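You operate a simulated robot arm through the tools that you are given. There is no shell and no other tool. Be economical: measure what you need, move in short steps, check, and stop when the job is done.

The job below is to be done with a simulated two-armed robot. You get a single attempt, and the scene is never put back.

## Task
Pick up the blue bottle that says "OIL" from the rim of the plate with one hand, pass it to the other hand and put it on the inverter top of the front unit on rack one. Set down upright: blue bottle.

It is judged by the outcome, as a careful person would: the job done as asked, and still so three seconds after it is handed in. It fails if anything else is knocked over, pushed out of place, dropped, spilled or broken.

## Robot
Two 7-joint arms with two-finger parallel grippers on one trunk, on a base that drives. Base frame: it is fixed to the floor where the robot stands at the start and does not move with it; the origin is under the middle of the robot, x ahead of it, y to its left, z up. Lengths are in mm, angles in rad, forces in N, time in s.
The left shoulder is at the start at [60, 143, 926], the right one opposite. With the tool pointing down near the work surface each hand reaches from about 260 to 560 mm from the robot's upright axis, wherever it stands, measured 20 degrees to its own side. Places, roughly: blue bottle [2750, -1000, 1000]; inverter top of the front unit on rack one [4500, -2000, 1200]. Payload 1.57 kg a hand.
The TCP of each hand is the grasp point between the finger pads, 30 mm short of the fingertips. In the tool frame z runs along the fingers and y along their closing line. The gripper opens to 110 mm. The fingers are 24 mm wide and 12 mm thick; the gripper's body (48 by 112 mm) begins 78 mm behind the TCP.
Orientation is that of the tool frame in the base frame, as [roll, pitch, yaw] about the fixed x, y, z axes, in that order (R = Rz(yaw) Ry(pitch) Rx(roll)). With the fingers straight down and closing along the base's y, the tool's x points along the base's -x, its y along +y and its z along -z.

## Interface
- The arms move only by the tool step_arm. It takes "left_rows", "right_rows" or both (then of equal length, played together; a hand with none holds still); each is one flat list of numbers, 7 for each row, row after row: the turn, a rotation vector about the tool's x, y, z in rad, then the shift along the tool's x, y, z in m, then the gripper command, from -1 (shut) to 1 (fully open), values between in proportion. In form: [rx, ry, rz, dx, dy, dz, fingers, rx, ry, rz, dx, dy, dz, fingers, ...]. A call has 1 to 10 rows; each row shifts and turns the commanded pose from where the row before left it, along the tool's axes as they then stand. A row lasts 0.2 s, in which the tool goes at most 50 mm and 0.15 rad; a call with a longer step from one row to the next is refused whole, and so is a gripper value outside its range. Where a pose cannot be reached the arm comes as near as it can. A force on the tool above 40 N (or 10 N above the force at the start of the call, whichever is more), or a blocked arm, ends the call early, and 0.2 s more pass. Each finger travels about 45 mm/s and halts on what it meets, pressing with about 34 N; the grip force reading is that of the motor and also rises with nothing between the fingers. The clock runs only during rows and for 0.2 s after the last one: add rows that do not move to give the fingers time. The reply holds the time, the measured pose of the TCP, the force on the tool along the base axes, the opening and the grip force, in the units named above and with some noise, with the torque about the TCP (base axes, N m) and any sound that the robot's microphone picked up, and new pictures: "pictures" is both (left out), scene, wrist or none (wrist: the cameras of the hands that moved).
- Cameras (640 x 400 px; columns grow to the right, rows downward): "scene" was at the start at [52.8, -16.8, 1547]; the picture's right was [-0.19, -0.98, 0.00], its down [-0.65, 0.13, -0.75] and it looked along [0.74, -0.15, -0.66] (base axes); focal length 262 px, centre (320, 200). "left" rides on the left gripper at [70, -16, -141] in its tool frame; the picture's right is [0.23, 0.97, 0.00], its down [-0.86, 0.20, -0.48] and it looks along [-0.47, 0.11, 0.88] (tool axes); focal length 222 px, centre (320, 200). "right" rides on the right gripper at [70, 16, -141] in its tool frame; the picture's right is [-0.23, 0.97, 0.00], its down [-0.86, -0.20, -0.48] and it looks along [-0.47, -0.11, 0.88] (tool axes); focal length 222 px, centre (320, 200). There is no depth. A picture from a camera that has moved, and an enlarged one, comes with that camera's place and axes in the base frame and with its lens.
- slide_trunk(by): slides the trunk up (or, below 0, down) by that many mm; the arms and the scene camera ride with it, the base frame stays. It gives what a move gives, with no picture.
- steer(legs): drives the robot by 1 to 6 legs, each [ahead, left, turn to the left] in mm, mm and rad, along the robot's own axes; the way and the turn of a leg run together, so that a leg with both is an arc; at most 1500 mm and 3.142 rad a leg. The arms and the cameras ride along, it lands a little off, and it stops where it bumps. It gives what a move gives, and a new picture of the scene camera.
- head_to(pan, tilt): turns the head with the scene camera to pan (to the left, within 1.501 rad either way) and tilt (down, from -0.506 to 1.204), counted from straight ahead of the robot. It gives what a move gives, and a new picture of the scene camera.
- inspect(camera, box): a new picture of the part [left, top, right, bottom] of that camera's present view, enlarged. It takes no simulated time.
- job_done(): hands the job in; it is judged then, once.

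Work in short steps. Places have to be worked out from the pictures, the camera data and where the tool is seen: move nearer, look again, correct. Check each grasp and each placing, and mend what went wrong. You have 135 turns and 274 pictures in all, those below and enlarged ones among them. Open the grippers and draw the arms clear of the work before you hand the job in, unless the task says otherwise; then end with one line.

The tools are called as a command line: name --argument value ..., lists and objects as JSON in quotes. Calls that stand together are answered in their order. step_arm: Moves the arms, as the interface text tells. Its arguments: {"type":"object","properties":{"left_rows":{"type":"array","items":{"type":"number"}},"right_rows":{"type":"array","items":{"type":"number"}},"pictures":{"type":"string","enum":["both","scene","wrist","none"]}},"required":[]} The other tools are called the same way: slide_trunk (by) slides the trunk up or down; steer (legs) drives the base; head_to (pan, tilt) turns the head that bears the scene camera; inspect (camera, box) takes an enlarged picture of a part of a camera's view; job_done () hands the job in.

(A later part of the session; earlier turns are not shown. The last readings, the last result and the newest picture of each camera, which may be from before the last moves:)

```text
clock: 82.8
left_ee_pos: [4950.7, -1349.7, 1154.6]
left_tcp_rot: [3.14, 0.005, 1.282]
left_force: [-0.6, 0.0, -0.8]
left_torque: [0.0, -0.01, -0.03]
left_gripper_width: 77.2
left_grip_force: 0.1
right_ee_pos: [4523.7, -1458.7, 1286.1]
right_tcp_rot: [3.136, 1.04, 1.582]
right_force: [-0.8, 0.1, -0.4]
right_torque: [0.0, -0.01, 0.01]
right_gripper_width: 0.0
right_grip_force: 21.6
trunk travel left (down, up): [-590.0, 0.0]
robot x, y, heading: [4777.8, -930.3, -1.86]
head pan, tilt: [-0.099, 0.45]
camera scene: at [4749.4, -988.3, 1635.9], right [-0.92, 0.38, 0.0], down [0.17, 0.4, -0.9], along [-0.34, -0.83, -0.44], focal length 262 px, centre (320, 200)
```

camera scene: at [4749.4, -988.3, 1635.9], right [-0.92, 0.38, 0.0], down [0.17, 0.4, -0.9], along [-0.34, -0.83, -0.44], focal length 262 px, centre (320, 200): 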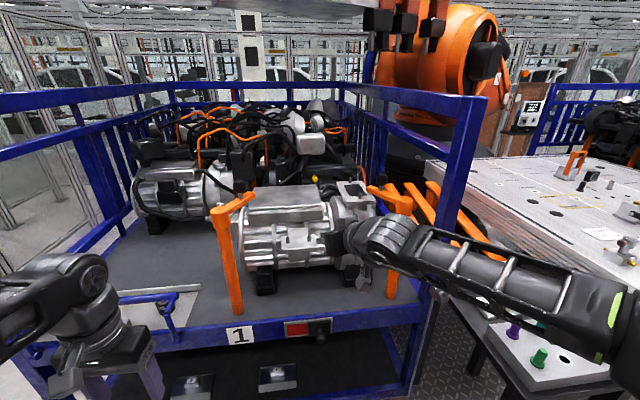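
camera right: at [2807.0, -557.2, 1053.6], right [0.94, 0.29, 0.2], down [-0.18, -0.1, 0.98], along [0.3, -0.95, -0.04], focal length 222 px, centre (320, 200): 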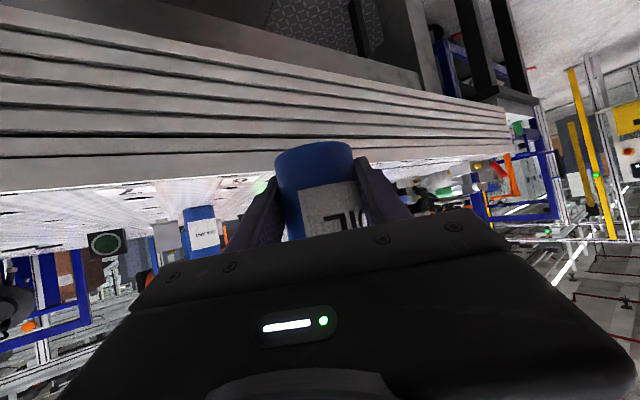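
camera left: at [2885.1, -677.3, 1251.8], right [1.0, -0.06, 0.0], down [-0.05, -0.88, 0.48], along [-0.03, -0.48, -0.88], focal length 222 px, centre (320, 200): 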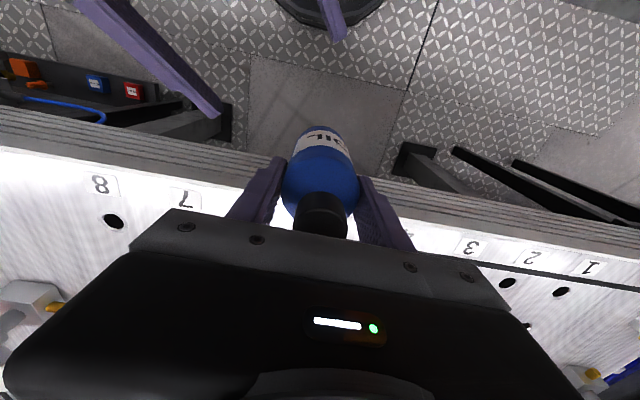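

The right gripper reads 0 mm, so the bottle was lost during the drive. I must find it: looking down and to the right.

head_to --pan -0.5 --tilt 1.1

head_to --pan -1.3 --tilt 0.9

inspect --camera "right" --box '[0, 0, 640, 400]'

inspect --camera "left" --box '[0, 0, 640, 400]'

```text
clock: 83.8
left_ee_pos: [4951.4, -1350.2, 1154.2]
left_tcp_rot: [-3.141, 0.003, 1.283]
left_force: [0.5, -0.8, 0.2]
left_torque: [0.01, -0.01, 0.01]
left_gripper_width: 77.2
left_grip_force: 0.0
right_ee_pos: [4524.8, -1457.8, 1285.4]
right_tcp_rot: [3.135, 1.039, 1.581]
right_force: [-0.1, -0.1, 1.1]
right_torque: [0.0, 0.01, 0.0]
right_gripper_width: 0.1
right_grip_force: 21.0
trunk travel left (down, up): [-590.0, 0.0]
robot x, y, heading: [4776.7, -925.6, -1.865]
head pan, tilt: [-0.499, 1.1]
camera scene: at [4739.7, -947.9, 1583.8], right [-0.7, 0.71, 0.0], down [0.63, 0.63, -0.45], along [-0.32, -0.32, -0.89], focal length 262 px, centre (320, 200)
```

scene: 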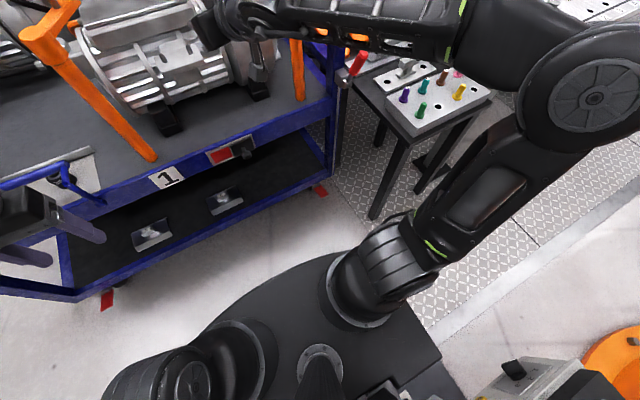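

```text
clock: 84.9
left_ee_pos: [4952.1, -1350.0, 1155.1]
left_tcp_rot: [-3.142, 0.004, 1.282]
left_force: [-0.7, 0.7, -0.2]
left_torque: [0.0, 0.01, 0.02]
left_gripper_width: 77.1
left_grip_force: 0.0
right_ee_pos: [4525.0, -1458.2, 1285.0]
right_tcp_rot: [3.137, 1.04, 1.582]
right_force: [0.0, 1.1, -0.1]
right_torque: [0.0, -0.01, -0.03]
right_gripper_width: 0.1
right_grip_force: 21.6
trunk travel left (down, up): [-590.0, 0.0]
robot x, y, heading: [4775.0, -928.8, -1.863]
head pan, tilt: [-1.3, 0.901]
camera scene: at [4709.1, -901.9, 1597.6], right [0.02, 1.0, 0.0], down [0.78, -0.02, -0.62], along [-0.62, 0.01, -0.78], focal length 262 px, centre (320, 200)
```

scene: 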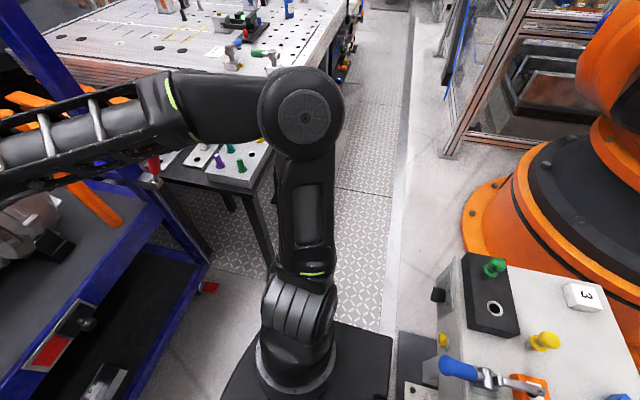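

```text
1.00 times, centred on (320, 200) of right (not enlarged: the box is as wide or as high as the picture)
camera zoom: at [4538.4, -1300.2, 1298.1], right [0.97, -0.1, 0.2], down [-0.2, -0.02, 0.98], along [-0.09, -0.99, -0.04], focal length 222 px, centre (320, 200)
```

zoom: 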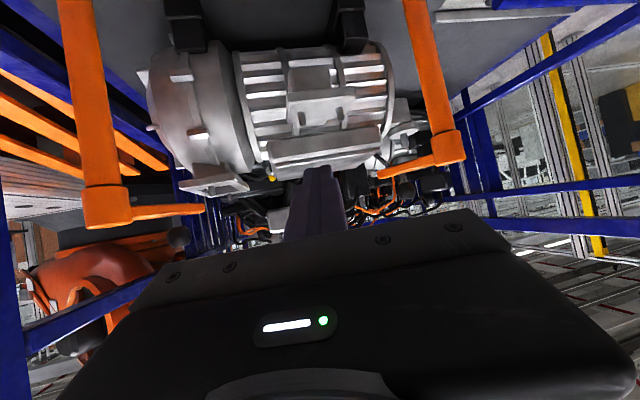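

```text
1.00 times, centred on (320, 200) of left (not enlarged: the box is as wide or as high as the picture)
camera zoom: at [4956.3, -1277.6, 1296.3], right [1.0, -0.06, 0.0], down [-0.05, -0.87, 0.48], along [-0.03, -0.48, -0.88], focal length 222 px, centre (320, 200)
```

zoom: 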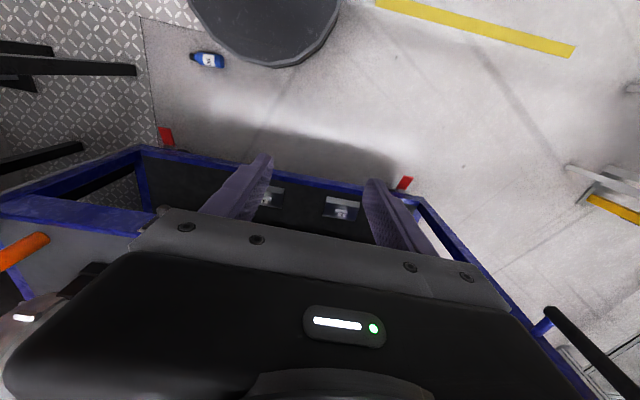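

The left wrist camera shows the blue bottle lying on the floor near the robot's right front (around (4412,-1172)). I'll zoom in on it to plan a recovery.

inspect --camera "left" --box '[127, 10, 287, 110]'

```text
4.00 times, centred on (207, 60) of left
camera zoom: at [4956.3, -1277.6, 1296.3], right [1.0, -0.06, 0.0], down [-0.05, -0.87, 0.48], along [-0.03, -0.48, -0.88], focal length 888 px, centre (772, 760)
```

zoom: 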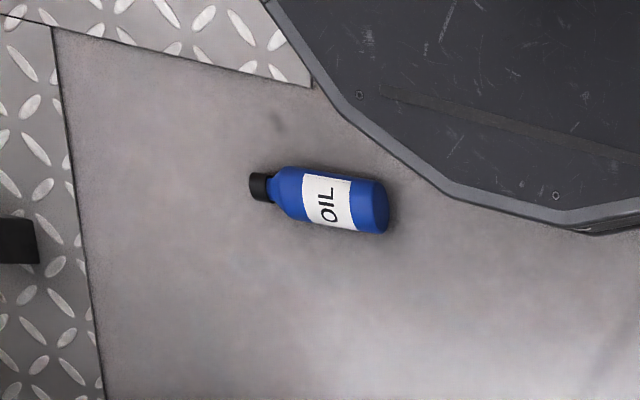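

The bottle is intact at about (4412,-1172), cap pointing along (-0.98,0.2), close to my base. I'll move away from it (left, then ahead) and turn right, so the right hand can reach it with the cap facing away from the robot.

steer --legs '[[0, 120, 0], [100, 0, 0], [0, 0, -0.97]]'

head_to --pan -0.05 --tilt 1.15

```text
clock: 89.4
left_ee_pos: [4615.1, -1442.9, 1155.0]
left_tcp_rot: [-3.14, 0.003, 0.309]
left_force: [-0.5, -0.1, -0.6]
left_torque: [0.01, -0.02, -0.01]
left_gripper_width: 77.0
left_grip_force: 0.1
right_ee_pos: [4285.4, -1150.3, 1285.2]
right_tcp_rot: [3.135, 1.041, 0.609]
right_force: [-1.2, 0.5, 0.2]
right_torque: [0.01, 0.03, -0.05]
right_gripper_width: 0.0
right_grip_force: 21.7
trunk travel left (down, up): [-590.0, 0.0]
robot x, y, heading: [4863.4, -1058.6, -2.839]
head pan, tilt: [-1.3, 0.901]
camera scene: at [4850.0, -989.5, 1597.6], right [0.84, 0.55, 0.0], down [0.43, -0.66, -0.62], along [-0.34, 0.52, -0.78], focal length 262 px, centre (320, 200)
```

scene: 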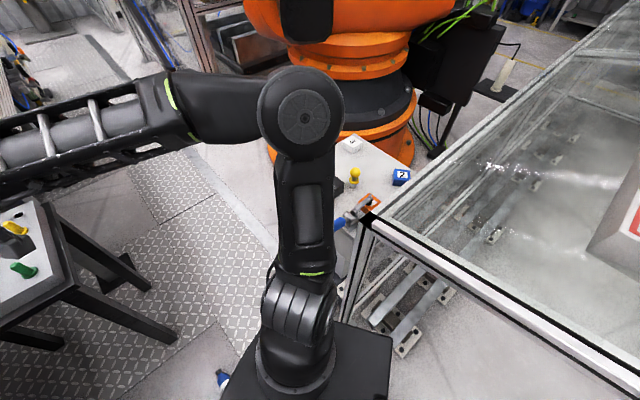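

```text
clock: 90.8
left_ee_pos: [4617.3, -1443.0, 1154.6]
left_tcp_rot: [-3.141, 0.004, 0.309]
left_force: [-0.3, 0.0, -0.6]
left_torque: [0.02, 0.01, 0.01]
left_gripper_width: 76.9
left_grip_force: 0.2
right_ee_pos: [4286.3, -1151.0, 1284.8]
right_tcp_rot: [3.137, 1.041, 0.608]
right_force: [0.5, 0.3, 1.0]
right_torque: [0.05, -0.02, 0.01]
right_gripper_width: 0.0
right_grip_force: 21.3
trunk travel left (down, up): [-590.0, 0.0]
robot x, y, heading: [4863.5, -1063.2, -2.835]
head pan, tilt: [-0.051, 1.15]
camera scene: at [4833.6, -1067.9, 1580.7], right [-0.25, 0.97, 0.0], down [0.88, 0.23, -0.41], along [-0.4, -0.1, -0.91], focal length 262 px, centre (320, 200)
```

scene: 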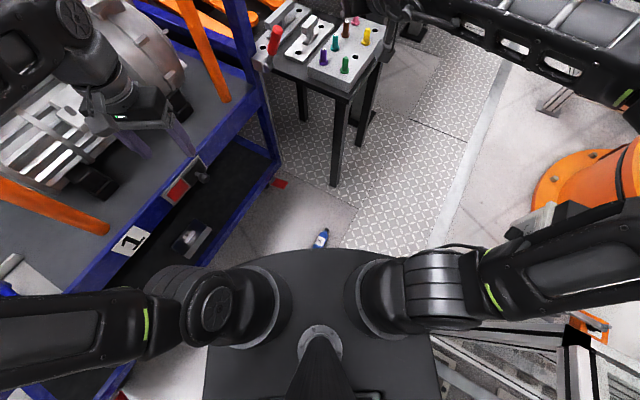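

The bottle is seen at (4396,-1169), just ahead of the base. Before lowering the trunk I'll pull the right hand back from the small table and tuck the left hand inward, away from the rack.

step_arm --left_rows '[0, 0, 0, 0, -0.018, 0, 0.4, 0, 0, 0, 0, -0.018, 0, 0.4, 0, 0, 0, 0, -0.018, 0, 0.4, 0, 0, 0, 0, -0.018, 0, 0.4, 0, 0, 0, 0, -0.018, 0, 0.4]' --right_rows '[0, 0, 0, 0.0352, 0.0088, -0.0126, -1, 0, 0, 0, 0.0352, 0.0088, -0.0126, -1, 0, 0, 0, 0.0352, 0.0088, -0.0126, -1, 0, 0, 0, 0.0352, 0.0088, -0.0126, -1, 0, 0, 0, 0.0352, 0.0088, -0.0126, -1]' --pictures "none"

step_arm --right_rows '[0, 0.13, 0, 0, 0, 0, 1, 0, 0.13, 0, 0, 0, 0, 1, 0, 0.13, 0, 0, 0, 0, 1, 0, 0.13, 0, 0, 0, 0, 1, 0, 0.13, 0, 0, 0, 0, 1, 0, 0.13, 0, 0, 0, 0, 1, 0, 0.13, 0, 0, 0, 0, 1, 0, 0.13, 0, 0, 0, 0, 1]' --pictures "scene"

```text
clock: 92.0
left_ee_pos: [4587.9, -1357.0, 1155.4]
left_tcp_rot: [3.141, 0.003, 0.309]
left_force: [0.1, -1.0, -0.6]
left_torque: [-0.01, 0.01, -0.02]
left_gripper_width: 76.9
left_grip_force: 0.1
right_ee_pos: [4411.6, -1114.6, 1184.8]
right_tcp_rot: [3.137, 1.039, 0.611]
right_force: [-0.2, -0.5, 0.5]
right_torque: [0.03, 0.01, 0.01]
right_gripper_width: 0.0
right_grip_force: 21.3
right hand out of reach, approached as far as the arm can: row 5
trunk travel left (down, up): [-590.0, 0.0]
robot x, y, heading: [4864.4, -1061.2, -2.836]
head pan, tilt: [-0.051, 1.15]
```

```text
clock: 93.8
left_ee_pos: [4588.1, -1356.3, 1155.6]
left_tcp_rot: [3.141, 0.004, 0.31]
left_force: [-0.2, 0.5, -0.1]
left_torque: [0.0, -0.01, -0.05]
left_gripper_width: 76.9
left_grip_force: 0.0
right_ee_pos: [4408.9, -1113.4, 1174.6]
right_tcp_rot: [3.138, 0.002, 0.612]
right_force: [0.2, 0.5, -0.6]
right_torque: [0.0, 0.01, 0.01]
right_gripper_width: 109.9
right_grip_force: 0.1
right hand out of reach, approached as far as the arm can: row 8
trunk travel left (down, up): [-590.0, 0.0]
robot x, y, heading: [4860.6, -1061.6, -2.838]
head pan, tilt: [-0.051, 1.15]
camera scene: at [4832.7, -1068.3, 1580.6], right [-0.25, 0.97, 0.0], down [0.88, 0.23, -0.41], along [-0.39, -0.1, -0.91], focal length 262 px, centre (320, 200)
```

scene: 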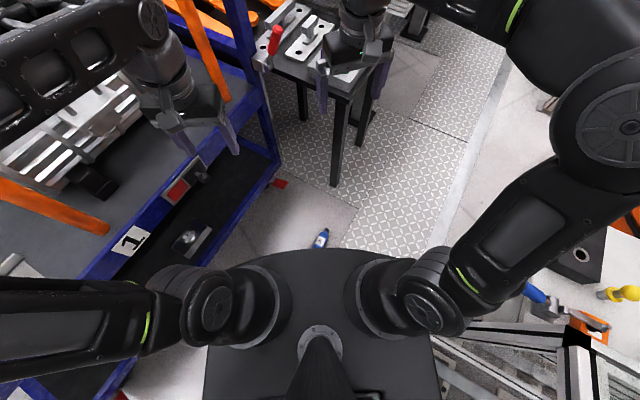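

The right elbow is close to the bench; I'll strafe left 90 mm (towards the rack, still clear) before lowering the trunk.

steer --legs '[[0, 90, 0]]'

slide_trunk --by -250

head_to --pan -0.1 --tilt 1.0

```text
clock: 95.0
left_ee_pos: [4616.5, -1443.3, 1154.9]
left_tcp_rot: [-3.139, 0.004, 0.309]
left_force: [0.3, 0.1, -0.1]
left_torque: [0.02, 0.01, 0.0]
left_gripper_width: 77.1
left_grip_force: 0.0
right_ee_pos: [4436.0, -1202.0, 1173.5]
right_tcp_rot: [3.139, 0.005, 0.613]
right_force: [0.5, -0.7, -0.6]
right_torque: [0.02, 0.02, -0.01]
right_gripper_width: 109.8
right_grip_force: 0.1
trunk travel left (down, up): [-590.0, 0.0]
robot x, y, heading: [4891.3, -1151.9, -2.835]
head pan, tilt: [-0.051, 1.15]
camera scene: at [4861.6, -1156.0, 1580.7], right [-0.25, 0.97, 0.0], down [0.88, 0.23, -0.41], along [-0.4, -0.1, -0.91], focal length 262 px, centre (320, 200)
```

scene: 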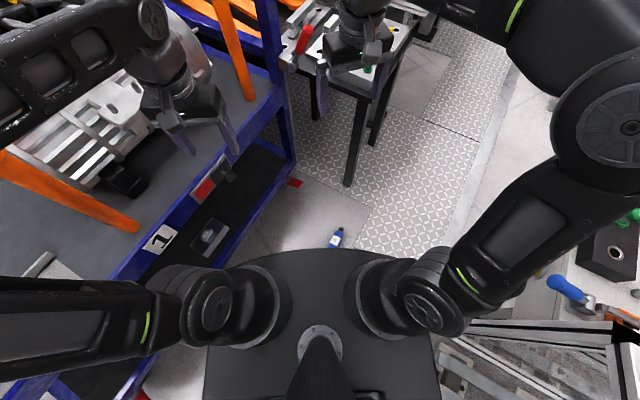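

```text
clock: 97.5
left_ee_pos: [4615.3, -1442.0, 905.4]
left_tcp_rot: [-3.141, 0.003, 0.308]
left_force: [0.5, -0.5, 0.1]
left_torque: [0.01, 0.0, -0.03]
left_gripper_width: 77.1
left_grip_force: 0.1
right_ee_pos: [4436.5, -1200.8, 924.1]
right_tcp_rot: [3.14, 0.008, 0.614]
right_force: [-0.2, 0.3, 0.9]
right_torque: [-0.03, -0.02, 0.0]
right_gripper_width: 110.1
right_grip_force: 0.2
trunk travel left (down, up): [-340.0, 250.0]
robot x, y, heading: [4890.9, -1149.1, -2.835]
head pan, tilt: [-0.051, 1.15]
```

```text
clock: 98.2
left_ee_pos: [4615.8, -1442.7, 905.0]
left_tcp_rot: [-3.141, 0.003, 0.306]
left_force: [0.6, 0.3, -0.2]
left_torque: [-0.04, 0.0, -0.04]
left_gripper_width: 77.2
left_grip_force: 0.1
right_ee_pos: [4436.0, -1199.8, 923.8]
right_tcp_rot: [3.141, 0.005, 0.615]
right_force: [0.8, 0.8, -0.6]
right_torque: [-0.01, -0.01, 0.0]
right_gripper_width: 110.1
right_grip_force: 0.0
trunk travel left (down, up): [-340.0, 250.0]
robot x, y, heading: [4890.1, -1144.5, -2.833]
head pan, tilt: [-0.099, 1.0]
camera scene: at [4850.6, -1153.7, 1340.3], right [-0.21, 0.98, 0.0], down [0.82, 0.17, -0.54], along [-0.53, -0.11, -0.84], focal length 262 px, centre (320, 200)
```

scene: 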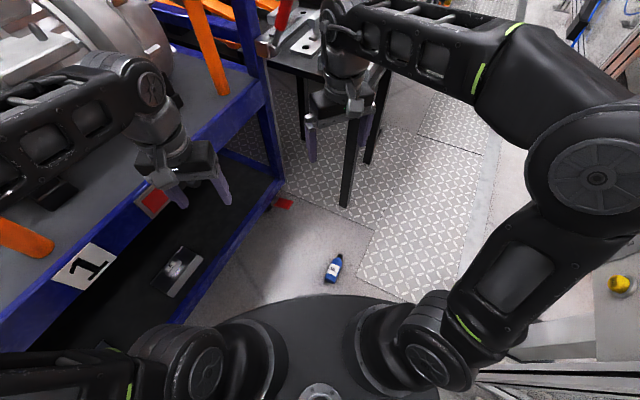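

The clearances look sufficient (right elbow ≈80 mm from the bench edge, left hand ≈85 mm from the rack). Lowering the trunk further.

slide_trunk --by -170

slide_trunk --by -165

head_to --pan -0.2 --tilt 0.9

inspect --camera "right" --box '[0, 0, 640, 400]'

```text
clock: 100.2
left_ee_pos: [4616.3, -1443.2, 735.8]
left_tcp_rot: [3.141, 0.004, 0.31]
left_force: [-0.3, -0.4, -0.9]
left_torque: [-0.03, -0.02, 0.0]
left_gripper_width: 77.0
left_grip_force: 0.0
right_ee_pos: [4437.0, -1200.8, 754.1]
right_tcp_rot: [3.141, 0.005, 0.615]
right_force: [0.5, 0.0, 0.0]
right_torque: [0.01, 0.03, 0.01]
right_gripper_width: 109.9
right_grip_force: 0.1
trunk travel left (down, up): [-170.0, 420.0]
robot x, y, heading: [4891.4, -1150.0, -2.836]
head pan, tilt: [-0.099, 1.0]
```

```text
clock: 102.0
left_ee_pos: [4616.5, -1443.2, 570.5]
left_tcp_rot: [-3.141, 0.003, 0.311]
left_force: [0.1, -0.1, -0.7]
left_torque: [0.02, -0.03, 0.02]
left_gripper_width: 77.3
left_grip_force: 0.0
right_ee_pos: [4437.5, -1200.5, 589.9]
right_tcp_rot: [3.138, 0.005, 0.614]
right_force: [0.9, -0.2, 0.0]
right_torque: [-0.01, 0.01, -0.03]
right_gripper_width: 110.2
right_grip_force: 0.0
trunk travel left (down, up): [-5.0, 585.0]
robot x, y, heading: [4889.3, -1149.5, -2.831]
head pan, tilt: [-0.099, 1.0]
```

```text
clock: 102.7
left_ee_pos: [4616.4, -1444.2, 570.2]
left_tcp_rot: [-3.14, 0.003, 0.309]
left_force: [0.5, -0.3, 0.8]
left_torque: [-0.01, 0.01, 0.0]
left_gripper_width: 77.0
left_grip_force: 0.0
right_ee_pos: [4436.5, -1201.2, 588.6]
right_tcp_rot: [3.141, 0.005, 0.614]
right_force: [-0.2, 0.1, 0.2]
right_torque: [0.02, -0.02, 0.01]
right_gripper_width: 109.8
right_grip_force: 0.0
trunk travel left (down, up): [-5.0, 585.0]
robot x, y, heading: [4888.7, -1146.2, -2.84]
head pan, tilt: [-0.201, 0.901]
camera scene: at [4843.7, -1147.3, 1012.6], right [-0.11, 0.99, 0.0], down [0.78, 0.08, -0.62], along [-0.62, -0.07, -0.78], focal length 262 px, centre (320, 200)
```

scene: 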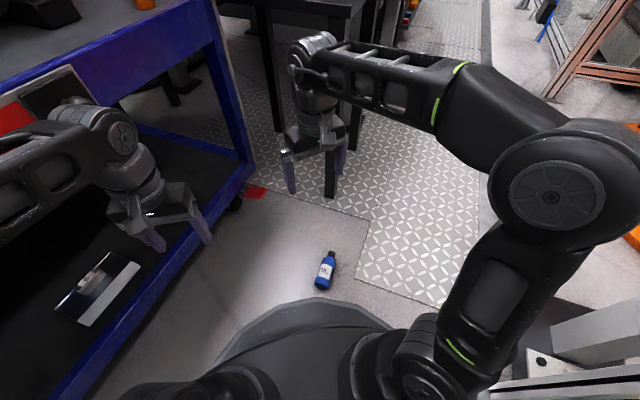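

```text
1.00 times, centred on (320, 200) of right (not enlarged: the box is as wide or as high as the picture)
camera zoom: at [4503.6, -1172.5, 731.6], right [0.38, -0.93, 0.0], down [-0.81, -0.33, 0.48], along [-0.45, -0.18, -0.88], focal length 222 px, centre (320, 200)
```

zoom: 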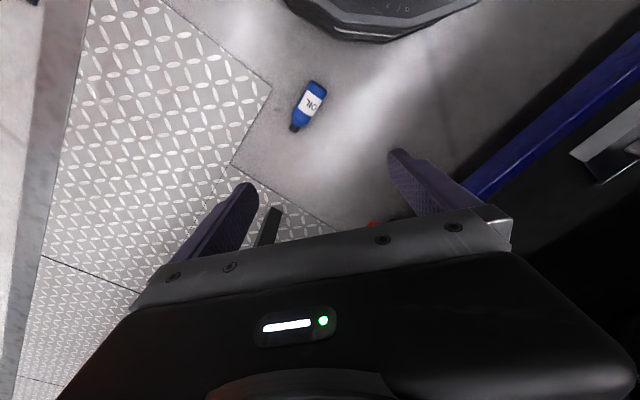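

The wrist view puts the bottle centre at (4413,-1161), axis azimuth ≈2.99. I'll yaw the right tool by -0.77 to align with it, descending 240 mm.

step_arm --right_rows '[0, 0, 0.128, 0, 0, 0.04, 1, 0, 0, 0.128, 0, 0, 0.04, 1, 0, 0, 0.128, 0, 0, 0.04, 1, 0, 0, 0.128, 0, 0, 0.04, 1, 0, 0, 0.128, 0, 0, 0.04, 1, 0, 0, 0.128, 0, 0, 0.04, 1]' --pictures "both"

```text
clock: 104.1
left_ee_pos: [4616.0, -1442.4, 570.9]
left_tcp_rot: [-3.141, 0.004, 0.306]
left_force: [0.6, 0.2, -1.4]
left_torque: [-0.04, 0.01, 0.03]
left_gripper_width: 77.3
left_grip_force: 0.2
right_ee_pos: [4434.0, -1198.0, 347.3]
right_tcp_rot: [3.134, 0.003, -0.156]
right_force: [-0.1, 0.6, 0.3]
right_torque: [0.0, 0.0, 0.0]
right_gripper_width: 110.0
right_grip_force: 0.1
trunk travel left (down, up): [-5.0, 585.0]
robot x, y, heading: [4888.4, -1146.5, -2.835]
head pan, tilt: [-0.201, 0.901]
camera scene: at [4843.9, -1147.3, 1012.7], right [-0.11, 0.99, 0.0], down [0.78, 0.08, -0.62], along [-0.62, -0.07, -0.78], focal length 262 px, centre (320, 200)
camera right: at [4501.6, -1223.5, 490.1], right [-0.38, -0.93, 0.01], down [-0.81, 0.33, 0.48], along [-0.45, 0.17, -0.88], focal length 222 px, centre (320, 200)
```

scene: 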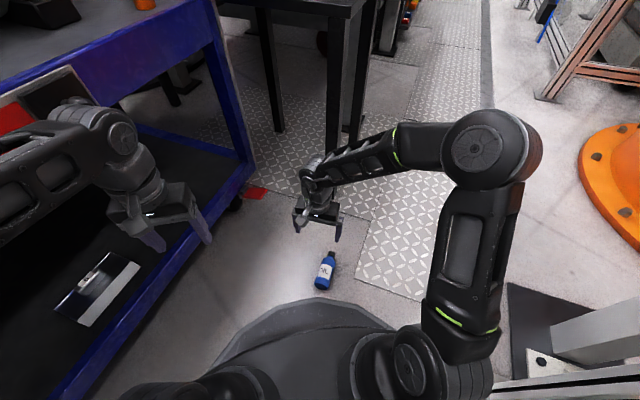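
right: 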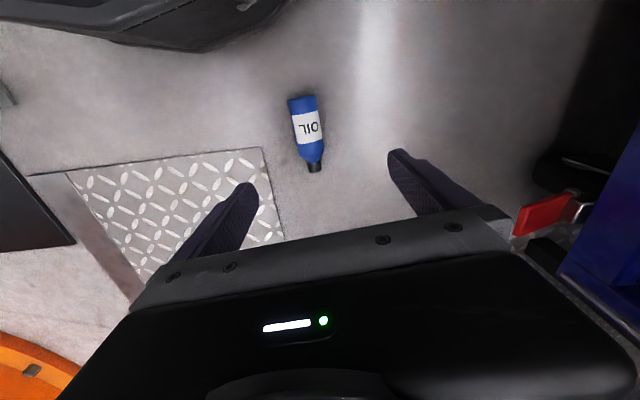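

Aligned well. I'll correct by (-25,+30) mm and 0.05 rad while descending to about z=120, then recheck.

step_arm --right_rows '[0, 0, 0.05, -0.0147, -0.0129, 0.03, 1, 0, 0, 0, -0.0147, -0.0129, 0.03, 1, 0, 0, 0, 0, 0, 0.042, 1, 0, 0, 0, 0, 0, 0.042, 1, 0, 0, 0, 0, 0, 0.042, 1, 0, 0, 0, 0, 0, 0.035, 1]' --pictures "wrist"

```text
clock: 105.5
left_ee_pos: [4616.2, -1443.3, 570.3]
left_tcp_rot: [-3.141, 0.003, 0.308]
left_force: [0.0, -0.1, 0.2]
left_torque: [-0.02, 0.05, 0.0]
left_gripper_width: 76.9
left_grip_force: 0.0
right_ee_pos: [4413.2, -1171.7, 133.0]
right_tcp_rot: [3.134, 0.001, -0.205]
right_force: [-0.5, -0.2, -0.8]
right_torque: [0.0, -0.01, -0.02]
right_gripper_width: 110.0
right_grip_force: 0.1
trunk travel left (down, up): [-5.0, 585.0]
robot x, y, heading: [4886.4, -1147.2, -2.835]
head pan, tilt: [-0.201, 0.901]
camera right: at [4478.5, -1200.1, 274.6], right [-0.42, -0.91, 0.01], down [-0.8, 0.37, 0.48], along [-0.44, 0.2, -0.88], focal length 222 px, centre (320, 200)
```

right: 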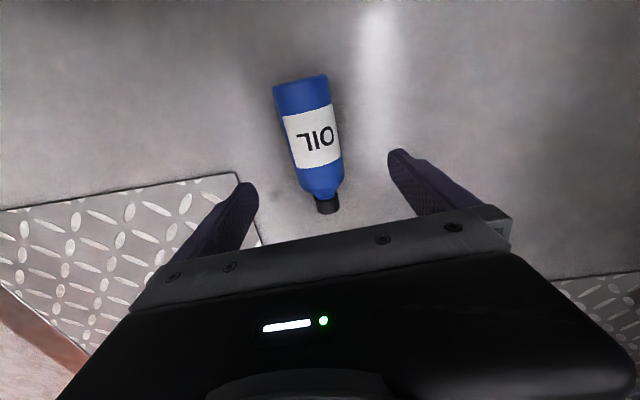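

The bottle sits between the fingers. I'll descend to z≈40 with a 6 mm lateral correction, then close.

step_arm --right_rows '[0, 0, 0, 0, -0.006, 0.031, 1, 0, 0, 0, 0, 0, 0.031, 1, 0, 0, 0, 0, 0, 0.031, 1, 0, 0, 0, 0, 0, 0, 1]' --pictures "wrist"

```text
clock: 106.5
left_ee_pos: [4616.8, -1441.3, 570.5]
left_tcp_rot: [3.141, 0.004, 0.308]
left_force: [1.0, 0.8, -0.1]
left_torque: [0.01, 0.01, 0.0]
left_gripper_width: 76.9
left_grip_force: 0.0
right_ee_pos: [4416.4, -1166.9, 35.9]
right_tcp_rot: [3.136, 0.002, -0.204]
right_force: [0.8, 0.4, -0.5]
right_torque: [-0.01, 0.01, -0.04]
right_gripper_width: 110.2
right_grip_force: 0.0
trunk travel left (down, up): [-5.0, 585.0]
robot x, y, heading: [4887.4, -1148.3, -2.832]
head pan, tilt: [-0.201, 0.901]
camera right: at [4481.2, -1195.6, 179.5], right [-0.42, -0.91, 0.01], down [-0.8, 0.37, 0.48], along [-0.44, 0.2, -0.88], focal length 222 px, centre (320, 200)
```

right: 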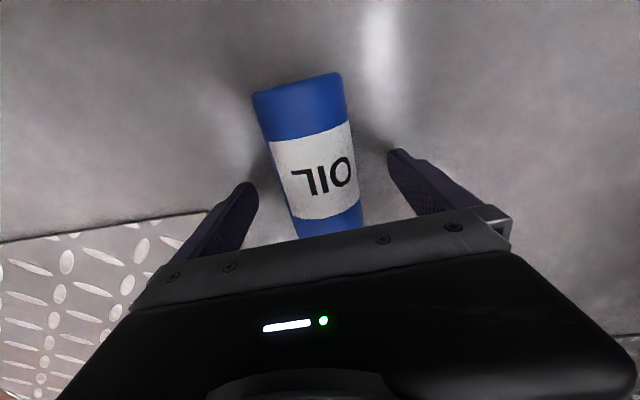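

Closing the right gripper on the bottle.

step_arm --right_rows '[0, 0, 0, 0, 0, 0, 0.3, 0, 0, 0, 0, 0, 0, -0.2, 0, 0, 0, 0, 0, 0, -1, 0, 0, 0, 0, 0, 0, -1, 0, 0, 0, 0, 0, 0, -1, 0, 0, 0, 0, 0, 0, -1]' --pictures "wrist"

```text
clock: 107.9
left_ee_pos: [4616.3, -1443.8, 570.6]
left_tcp_rot: [3.14, 0.002, 0.309]
left_force: [0.8, 0.6, 0.9]
left_torque: [-0.02, -0.01, 0.02]
left_gripper_width: 77.0
left_grip_force: 0.0
right_ee_pos: [4416.4, -1167.2, 37.8]
right_tcp_rot: [3.135, 0.002, -0.204]
right_force: [0.2, -0.3, 1.2]
right_torque: [-0.02, -0.01, -0.08]
right_gripper_width: 53.8
right_grip_force: 34.4
trunk travel left (down, up): [-5.0, 585.0]
robot x, y, heading: [4889.7, -1149.1, -2.833]
head pan, tilt: [-0.201, 0.901]
camera right: at [4481.1, -1195.8, 179.9], right [-0.42, -0.91, 0.01], down [-0.8, 0.37, 0.48], along [-0.44, 0.2, -0.88], focal length 222 px, centre (320, 200)
```

right: 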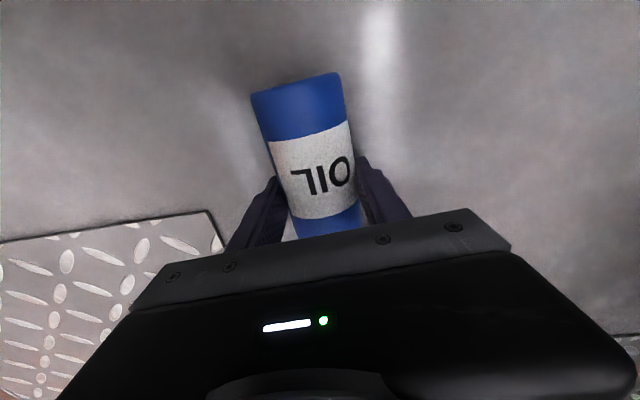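

Gripped (53.8 mm). Lifting straight up 320 mm.

step_arm --right_rows '[0, 0, 0, 0, 0, -0.03, -1, 0, 0, 0, 0, 0, -0.035, -1, 0, 0, 0, 0, 0, -0.035, -1, 0, 0, 0, 0, 0, -0.035, -1, 0, 0, 0, 0, 0, -0.035, -1, 0, 0, 0, 0, 0, -0.035, -1, 0, 0, 0, 0, 0, -0.035, -1, 0, 0, 0, 0, 0, -0.035, -1, 0, 0, 0, 0, 0, -0.035, -1]' --pictures "both"

```text
clock: 109.9
left_ee_pos: [4616.0, -1443.9, 570.5]
left_tcp_rot: [-3.141, 0.003, 0.31]
left_force: [0.0, 0.3, 0.4]
left_torque: [0.0, -0.04, -0.01]
left_gripper_width: 77.2
left_grip_force: 0.1
right_ee_pos: [4415.2, -1162.4, 343.3]
right_tcp_rot: [3.136, 0.001, -0.203]
right_force: [0.3, -0.8, -3.1]
right_torque: [-0.01, 0.01, 0.0]
right_gripper_width: 53.7
right_grip_force: 34.2
trunk travel left (down, up): [-5.0, 585.0]
robot x, y, heading: [4888.2, -1145.9, -2.833]
head pan, tilt: [-0.201, 0.901]
camera scene: at [4843.3, -1147.3, 1012.5], right [-0.11, 0.99, 0.0], down [0.78, 0.08, -0.62], along [-0.62, -0.07, -0.78], focal length 262 px, centre (320, 200)
camera right: at [4480.0, -1192.0, 486.9], right [-0.42, -0.91, 0.01], down [-0.8, 0.37, 0.48], along [-0.44, 0.2, -0.88], focal length 222 px, centre (320, 200)
```

scene: 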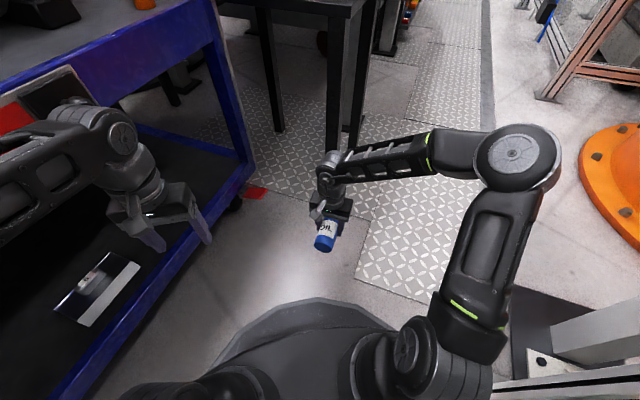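
right: 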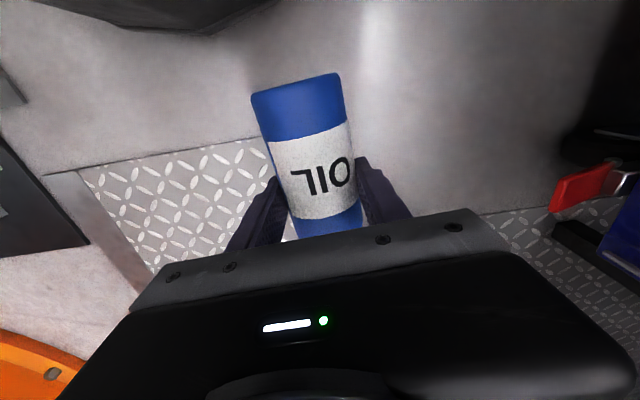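

Holding with full weight (-3.1 N). Raising the trunk back up.

slide_trunk --by 300

slide_trunk --by 285

inspect --camera "scene" --box '[0, 0, 640, 400]'

```text
clock: 112.9
left_ee_pos: [4616.3, -1443.0, 870.0]
left_tcp_rot: [-3.141, 0.004, 0.307]
left_force: [-0.4, 0.5, -0.2]
left_torque: [0.0, 0.03, 0.03]
left_gripper_width: 77.2
left_grip_force: 0.1
right_ee_pos: [4414.8, -1163.4, 644.8]
right_tcp_rot: [3.136, 0.001, -0.204]
right_force: [0.2, 0.2, -2.8]
right_torque: [0.02, 0.04, -0.03]
right_gripper_width: 53.7
right_grip_force: 33.9
trunk travel left (down, up): [-305.0, 285.0]
robot x, y, heading: [4886.2, -1148.4, -2.834]
head pan, tilt: [-0.201, 0.901]
```

```text
clock: 115.8
left_ee_pos: [4615.8, -1442.8, 1156.4]
left_tcp_rot: [3.142, 0.003, 0.307]
left_force: [0.5, -0.2, -0.7]
left_torque: [0.01, 0.02, 0.01]
left_gripper_width: 76.9
left_grip_force: 0.2
right_ee_pos: [4413.5, -1163.5, 928.8]
right_tcp_rot: [3.138, 0.003, -0.204]
right_force: [0.1, -0.8, -3.1]
right_torque: [0.02, 0.03, 0.01]
right_gripper_width: 53.7
right_grip_force: 33.7
trunk travel left (down, up): [-590.0, 0.0]
robot x, y, heading: [4892.8, -1148.7, -2.832]
head pan, tilt: [-0.201, 0.901]
```

```text
1.00 times, centred on (320, 200) of scene (not enlarged: the box is as wide or as high as the picture)
camera zoom: at [4843.3, -1147.3, 1597.5], right [-0.11, 0.99, 0.0], down [0.78, 0.08, -0.62], along [-0.62, -0.07, -0.78], focal length 262 px, centre (320, 200)
```

zoom: 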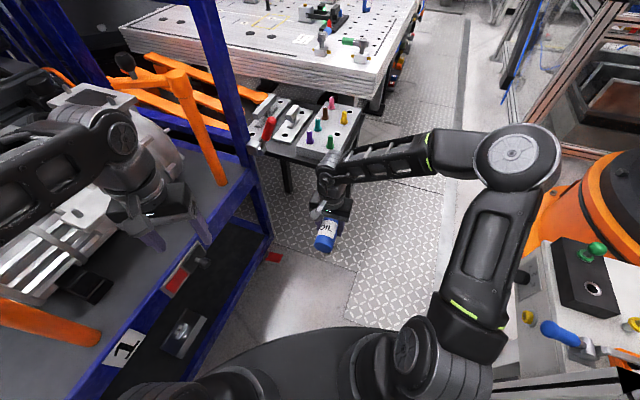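

Next: raise the right hand for clearance, then step away from the rack and turn to face it.

step_arm --right_rows '[0, 0, 0, 0, 0, -0.035, -1, 0, 0, 0, 0, 0, -0.035, -1, 0, 0, 0, 0, 0, -0.035, -1, 0, 0, 0, 0, 0, -0.035, -1, 0, 0, 0, 0, 0, -0.035, -1, 0, 0, 0, 0, 0, -0.03, -1]' --pictures "none"

steer --legs '[[0, -110, 0]]'

```text
clock: 117.2
left_ee_pos: [4616.8, -1443.5, 1154.6]
left_tcp_rot: [3.141, 0.003, 0.308]
left_force: [0.0, -0.6, -0.5]
left_torque: [-0.01, 0.03, 0.01]
left_gripper_width: 77.4
left_grip_force: 0.1
right_ee_pos: [4415.2, -1160.7, 1137.0]
right_tcp_rot: [3.135, 0.002, -0.204]
right_force: [-0.5, 0.4, -2.6]
right_torque: [0.03, 0.06, 0.02]
right_gripper_width: 53.3
right_grip_force: 33.8
trunk travel left (down, up): [-590.0, 0.0]
robot x, y, heading: [4890.3, -1145.0, -2.83]
head pan, tilt: [-0.201, 0.901]
```

```text
clock: 118.4
left_ee_pos: [4583.3, -1337.0, 1155.6]
left_tcp_rot: [3.14, 0.004, 0.312]
left_force: [0.0, 0.6, -0.2]
left_torque: [-0.05, -0.02, -0.02]
left_gripper_width: 77.1
left_grip_force: 0.0
right_ee_pos: [4379.5, -1055.9, 1136.4]
right_tcp_rot: [3.134, 0.002, -0.201]
right_force: [0.2, 0.4, -2.9]
right_torque: [-0.04, 0.02, 0.04]
right_gripper_width: 53.5
right_grip_force: 33.9
trunk travel left (down, up): [-590.0, 0.0]
robot x, y, heading: [4858.2, -1041.3, -2.834]
head pan, tilt: [-0.201, 0.901]
camera scene: at [4809.1, -1040.1, 1597.6], right [-0.11, 0.99, 0.0], down [0.78, 0.09, -0.62], along [-0.62, -0.07, -0.78], focal length 262 px, centre (320, 200)
```

scene: 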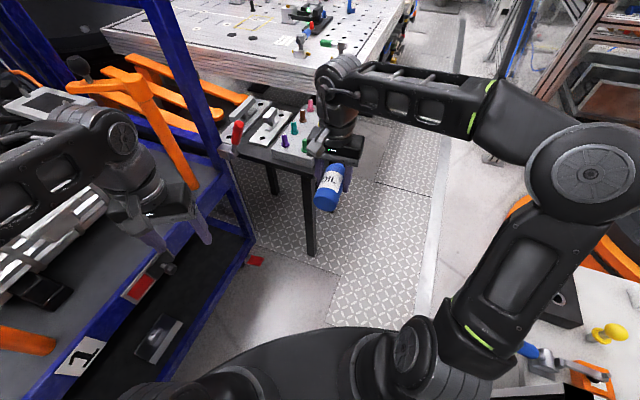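

Grip still holds. Turning left to face the rack.

steer --legs '[[0, 0, 0.5]]'

steer --legs '[[0, 0, 0.47]]'

head_to --pan -0.1 --tilt 0.55

```text
clock: 120.2
left_ee_pos: [4755.3, -1433.2, 1155.2]
left_tcp_rot: [-3.14, 0.004, 0.807]
left_force: [-0.1, 0.0, -0.6]
left_torque: [0.01, -0.01, 0.03]
left_gripper_width: 76.8
left_grip_force: 0.1
right_ee_pos: [4444.1, -1282.0, 1136.3]
right_tcp_rot: [3.137, 0.0, 0.295]
right_force: [0.8, 0.5, -3.1]
right_torque: [-0.02, 0.0, -0.04]
right_gripper_width: 53.9
right_grip_force: 34.1
trunk travel left (down, up): [-590.0, 0.0]
robot x, y, heading: [4856.6, -1044.8, -2.337]
head pan, tilt: [-0.201, 0.901]
camera scene: at [4815.1, -1064.3, 1597.6], right [-0.57, 0.82, 0.0], down [0.64, 0.45, -0.62], along [-0.51, -0.35, -0.78], focal length 262 px, centre (320, 200)
```

scene: 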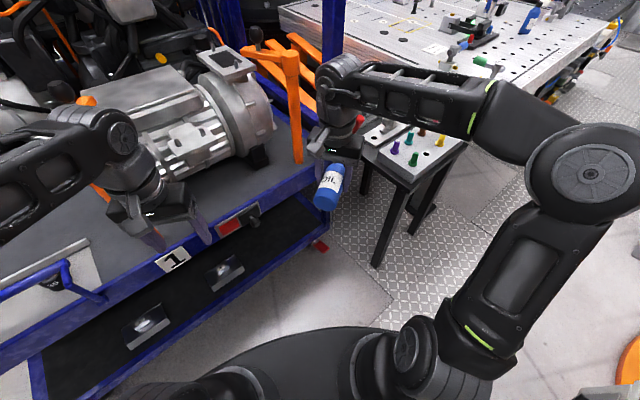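

```text
clock: 122.0
left_ee_pos: [4949.9, -1434.0, 1156.4]
left_tcp_rot: [3.141, 0.002, 1.288]
left_force: [0.1, -0.7, -0.4]
left_torque: [-0.01, -0.01, 0.0]
left_gripper_width: 77.0
left_grip_force: 0.1
right_ee_pos: [4601.7, -1443.6, 1135.5]
right_tcp_rot: [3.137, 0.002, 0.777]
right_force: [0.7, 0.4, -3.1]
right_torque: [-0.01, -0.01, -0.02]
right_gripper_width: 53.7
right_grip_force: 33.7
trunk travel left (down, up): [-590.0, 0.0]
robot x, y, heading: [4856.5, -1042.2, -1.857]
head pan, tilt: [-0.201, 0.901]
camera scene: at [4829.9, -1081.1, 1597.6], right [-0.89, 0.47, 0.0], down [0.36, 0.69, -0.62], along [-0.29, -0.55, -0.78], focal length 262 px, centre (320, 200)
```

scene: 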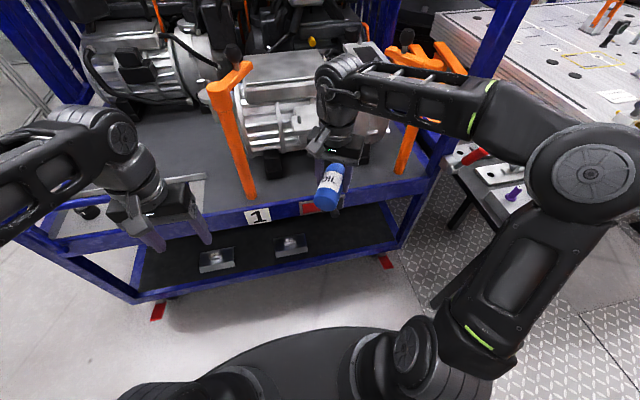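

```text
clock: 122.8
left_ee_pos: [4948.9, -1434.5, 1155.9]
left_tcp_rot: [3.141, 0.003, 1.287]
left_force: [1.6, 0.3, 1.2]
left_torque: [-0.01, -0.02, 0.03]
left_gripper_width: 76.8
left_grip_force: 0.0
right_ee_pos: [4602.6, -1444.6, 1135.1]
right_tcp_rot: [3.137, 0.002, 0.776]
right_force: [0.4, 0.4, -3.0]
right_torque: [0.01, 0.02, 0.02]
right_gripper_width: 53.6
right_grip_force: 34.3
trunk travel left (down, up): [-590.0, 0.0]
robot x, y, heading: [4855.8, -1045.2, -1.849]
head pan, tilt: [-0.099, 0.55]
camera scene: at [4831.2, -1097.5, 1626.8], right [-0.93, 0.37, 0.0], down [0.2, 0.49, -0.85], along [-0.32, -0.79, -0.52], focal length 262 px, centre (320, 200)
```

scene: 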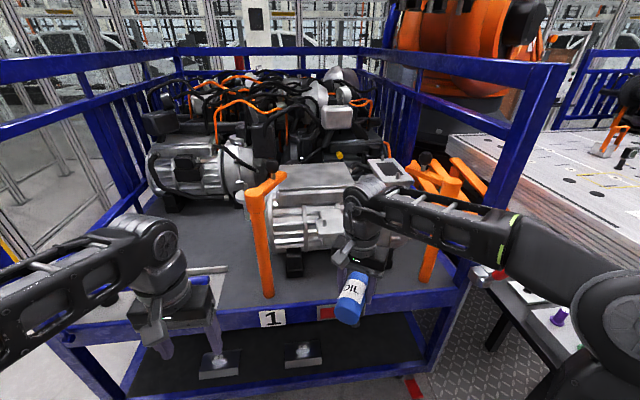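

Still held and already at u≈4821. I'll yaw the hand left 0.8 rad so it will point roughly straight into the rack.

step_arm --right_rows '[0, 0, -0.133, 0, 0, 0, -1, 0, 0, -0.133, 0, 0, 0, -1, 0, 0, -0.133, 0, 0, 0, -1, 0, 0, -0.133, 0, 0, 0, -1, 0, 0, -0.133, 0, 0, 0, -1]' --pictures "none"

```text
clock: 124.0
left_ee_pos: [4949.3, -1434.8, 1155.0]
left_tcp_rot: [-3.14, 0.003, 1.287]
left_force: [0.3, 0.5, 0.3]
left_torque: [0.0, 0.03, -0.04]
left_gripper_width: 77.0
left_grip_force: 0.0
right_ee_pos: [4602.4, -1444.6, 1136.4]
right_tcp_rot: [3.139, 0.005, 1.443]
right_force: [0.1, 0.5, -2.8]
right_torque: [-0.06, 0.0, -0.02]
right_gripper_width: 53.5
right_grip_force: 33.8
trunk travel left (down, up): [-590.0, 0.0]
robot x, y, heading: [4856.7, -1041.4, -1.858]
head pan, tilt: [-0.099, 0.55]
```

Now pitching the bottle towards upright while moving forward and up; first half.

step_arm --right_rows '[0, -0.149, 0, -0.0131, 0, -0.0141, -1, 0, -0.149, 0, -0.015, 0, -0.0119, -1, 0, -0.149, 0, -0.0167, 0, -0.0096, -1, 0, -0.149, 0, -0.0179, 0, -0.007, -1, 0, -0.149, 0, -0.0187, 0, -0.0042, -1]' --pictures "scene"

```text
clock: 125.2
left_ee_pos: [4949.9, -1434.7, 1156.9]
left_tcp_rot: [3.141, 0.003, 1.287]
left_force: [-0.4, -0.8, 0.6]
left_torque: [0.03, 0.01, 0.02]
left_gripper_width: 77.1
left_grip_force: 0.0
right_ee_pos: [4595.2, -1508.6, 1205.7]
right_tcp_rot: [3.137, 0.753, 1.438]
right_force: [0.1, -0.1, -2.9]
right_torque: [0.02, -0.04, 0.02]
right_gripper_width: 53.6
right_grip_force: 34.3
trunk travel left (down, up): [-590.0, 0.0]
robot x, y, heading: [4856.9, -1041.7, -1.853]
head pan, tilt: [-0.099, 0.55]
camera scene: at [4831.2, -1097.2, 1626.9], right [-0.93, 0.37, 0.0], down [0.2, 0.48, -0.85], along [-0.32, -0.79, -0.52], focal length 262 px, centre (320, 200)
```

scene: 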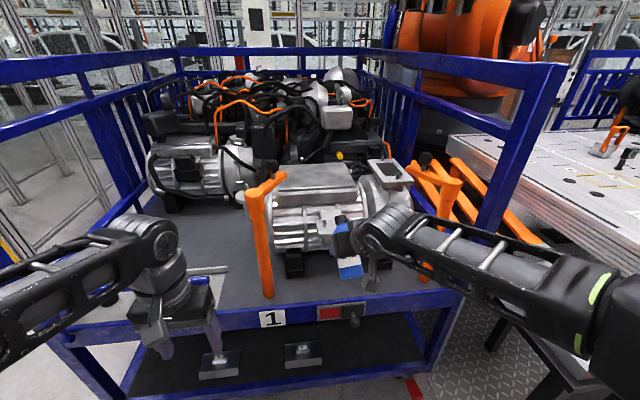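

Continuing the second half of the pitch to upright.

step_arm --right_rows '[0, -0.149, 0, -0.0192, 0, -0.0014, -1, 0, -0.149, 0, -0.0191, 0, 0.0015, -1, 0, -0.149, 0, -0.0187, 0, 0.0043, -1, 0, -0.149, 0, -0.0179, 0, 0.0071, -1, 0, -0.149, 0, -0.0166, 0, 0.0097, -1, 0, -0.073, 0, 0, 0, 0, -1]' --pictures "both"

```text
clock: 126.6
left_ee_pos: [4949.0, -1434.6, 1156.3]
left_tcp_rot: [3.139, 0.004, 1.288]
left_force: [0.2, 0.8, -0.5]
left_torque: [-0.02, 0.03, 0.03]
left_gripper_width: 77.1
left_grip_force: 0.1
right_ee_pos: [4585.8, -1575.9, 1276.4]
right_tcp_rot: [1.708, 1.567, 0.007]
right_force: [-0.2, 0.2, -3.3]
right_torque: [0.03, 0.01, 0.02]
right_gripper_width: 53.7
right_grip_force: 33.4
trunk travel left (down, up): [-590.0, 0.0]
robot x, y, heading: [4856.9, -1040.0, -1.854]
head pan, tilt: [-0.099, 0.55]
camera scene: at [4831.1, -1097.4, 1626.9], right [-0.93, 0.37, 0.0], down [0.2, 0.48, -0.85], along [-0.32, -0.79, -0.52], focal length 262 px, centre (320, 200)
camera right: at [4619.6, -1436.6, 1207.9], right [0.96, -0.12, 0.23], down [-0.14, 0.5, 0.85], along [-0.22, -0.86, 0.47], focal length 222 px, centre (320, 200)
```

scene: 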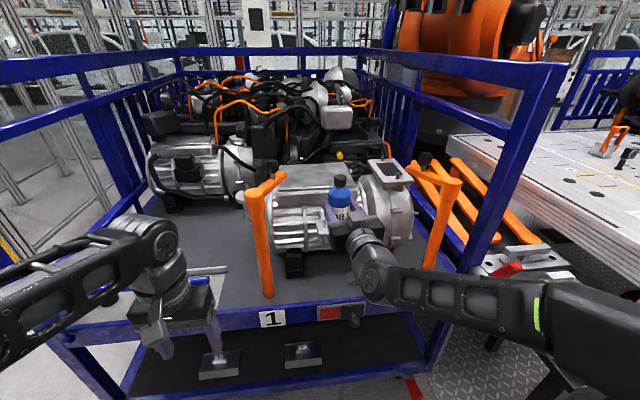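
right: 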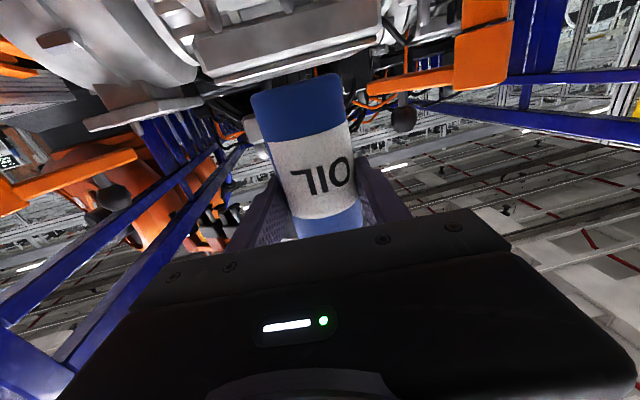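

Upright now. I'll raise it 60 mm for clearance over the lid and re-measure the lid from here.

step_arm --right_rows '[0, 0, 0, -0.03, 0, 0, -1, 0, 0, 0, -0.03, 0, 0, -1]' --pictures "none"

inspect --camera "scene" --box '[230, 130, 470, 280]'

inspect --camera "right" --box '[0, 0, 640, 400]'

```text
clock: 127.2
left_ee_pos: [4948.3, -1434.1, 1154.8]
left_tcp_rot: [-3.142, 0.002, 1.289]
left_force: [0.2, 0.4, 0.0]
left_torque: [0.01, 0.01, -0.06]
left_gripper_width: 77.0
left_grip_force: 0.0
right_ee_pos: [4584.4, -1574.6, 1337.2]
right_tcp_rot: [2.334, 1.568, 0.634]
right_force: [0.0, -0.6, -2.9]
right_torque: [0.02, 0.01, -0.02]
right_gripper_width: 53.6
right_grip_force: 33.6
trunk travel left (down, up): [-590.0, 0.0]
robot x, y, heading: [4855.7, -1041.9, -1.853]
head pan, tilt: [-0.099, 0.55]
```

```text
2.67 times, centred on (350, 205) of scene
camera zoom: at [4831.4, -1097.5, 1626.9], right [-0.93, 0.37, 0.0], down [0.19, 0.48, -0.85], along [-0.32, -0.79, -0.52], focal length 698 px, centre (240, 187)
```

zoom: 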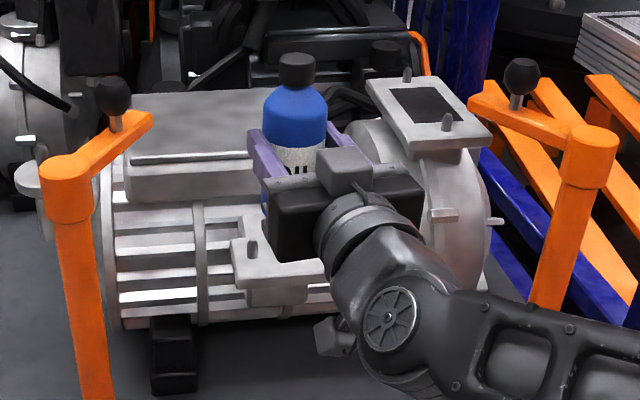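

```text
1.00 times, centred on (320, 200) of right (not enlarged: the box is as wide or as high as the picture)
camera zoom: at [4619.5, -1436.5, 1269.2], right [0.96, -0.13, 0.23], down [-0.14, 0.5, 0.86], along [-0.22, -0.86, 0.46], focal length 222 px, centre (320, 200)
```

zoom: 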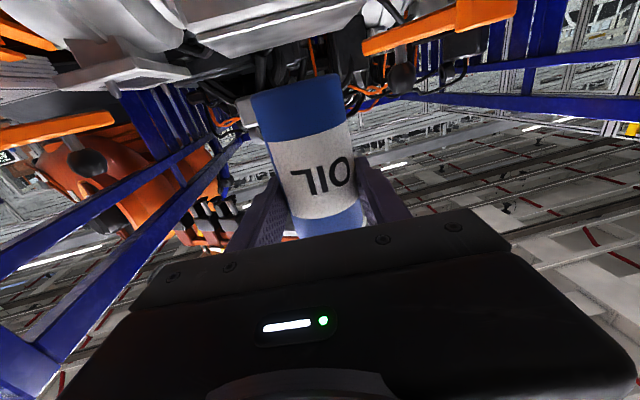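

Refined: lid top z≈1172, spanning u 4734–5012, v -485…-687; target for the bottle is (4470,-1904). I'll first extend the arm 168 mm toward it (still short of the orange arms) to test reach.

step_arm --right_rows '[0, 0, 0, 0, -0.006, 0.028, -1, 0, 0, 0, 0, -0.006, 0.028, -1, 0, 0, 0, 0, -0.006, 0.028, -1, 0, 0, 0, 0, -0.006, 0.028, -1, 0, 0, 0, 0, -0.006, 0.028, -1, 0, 0, 0, 0, -0.006, 0.028, -1]' --pictures "scene"

```text
clock: 128.6
left_ee_pos: [4948.8, -1435.4, 1153.5]
left_tcp_rot: [3.141, 0.002, 1.288]
left_force: [0.0, -0.4, 1.1]
left_torque: [-0.01, 0.03, 0.01]
left_gripper_width: 77.0
left_grip_force: 0.1
right_ee_pos: [4528.6, -1738.8, 1336.4]
right_tcp_rot: [2.372, 1.568, 0.674]
right_force: [0.2, -0.2, -3.3]
right_torque: [-0.02, 0.02, -0.01]
right_gripper_width: 53.7
right_grip_force: 33.6
trunk travel left (down, up): [-590.0, 0.0]
robot x, y, heading: [4854.2, -1043.5, -1.85]
head pan, tilt: [-0.099, 0.55]
camera scene: at [4830.9, -1098.9, 1626.8], right [-0.93, 0.37, 0.0], down [0.2, 0.49, -0.85], along [-0.32, -0.79, -0.52], focal length 262 px, centre (320, 200)
```

scene: 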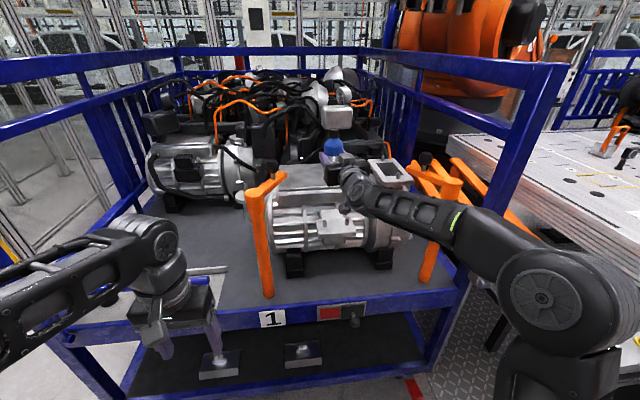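

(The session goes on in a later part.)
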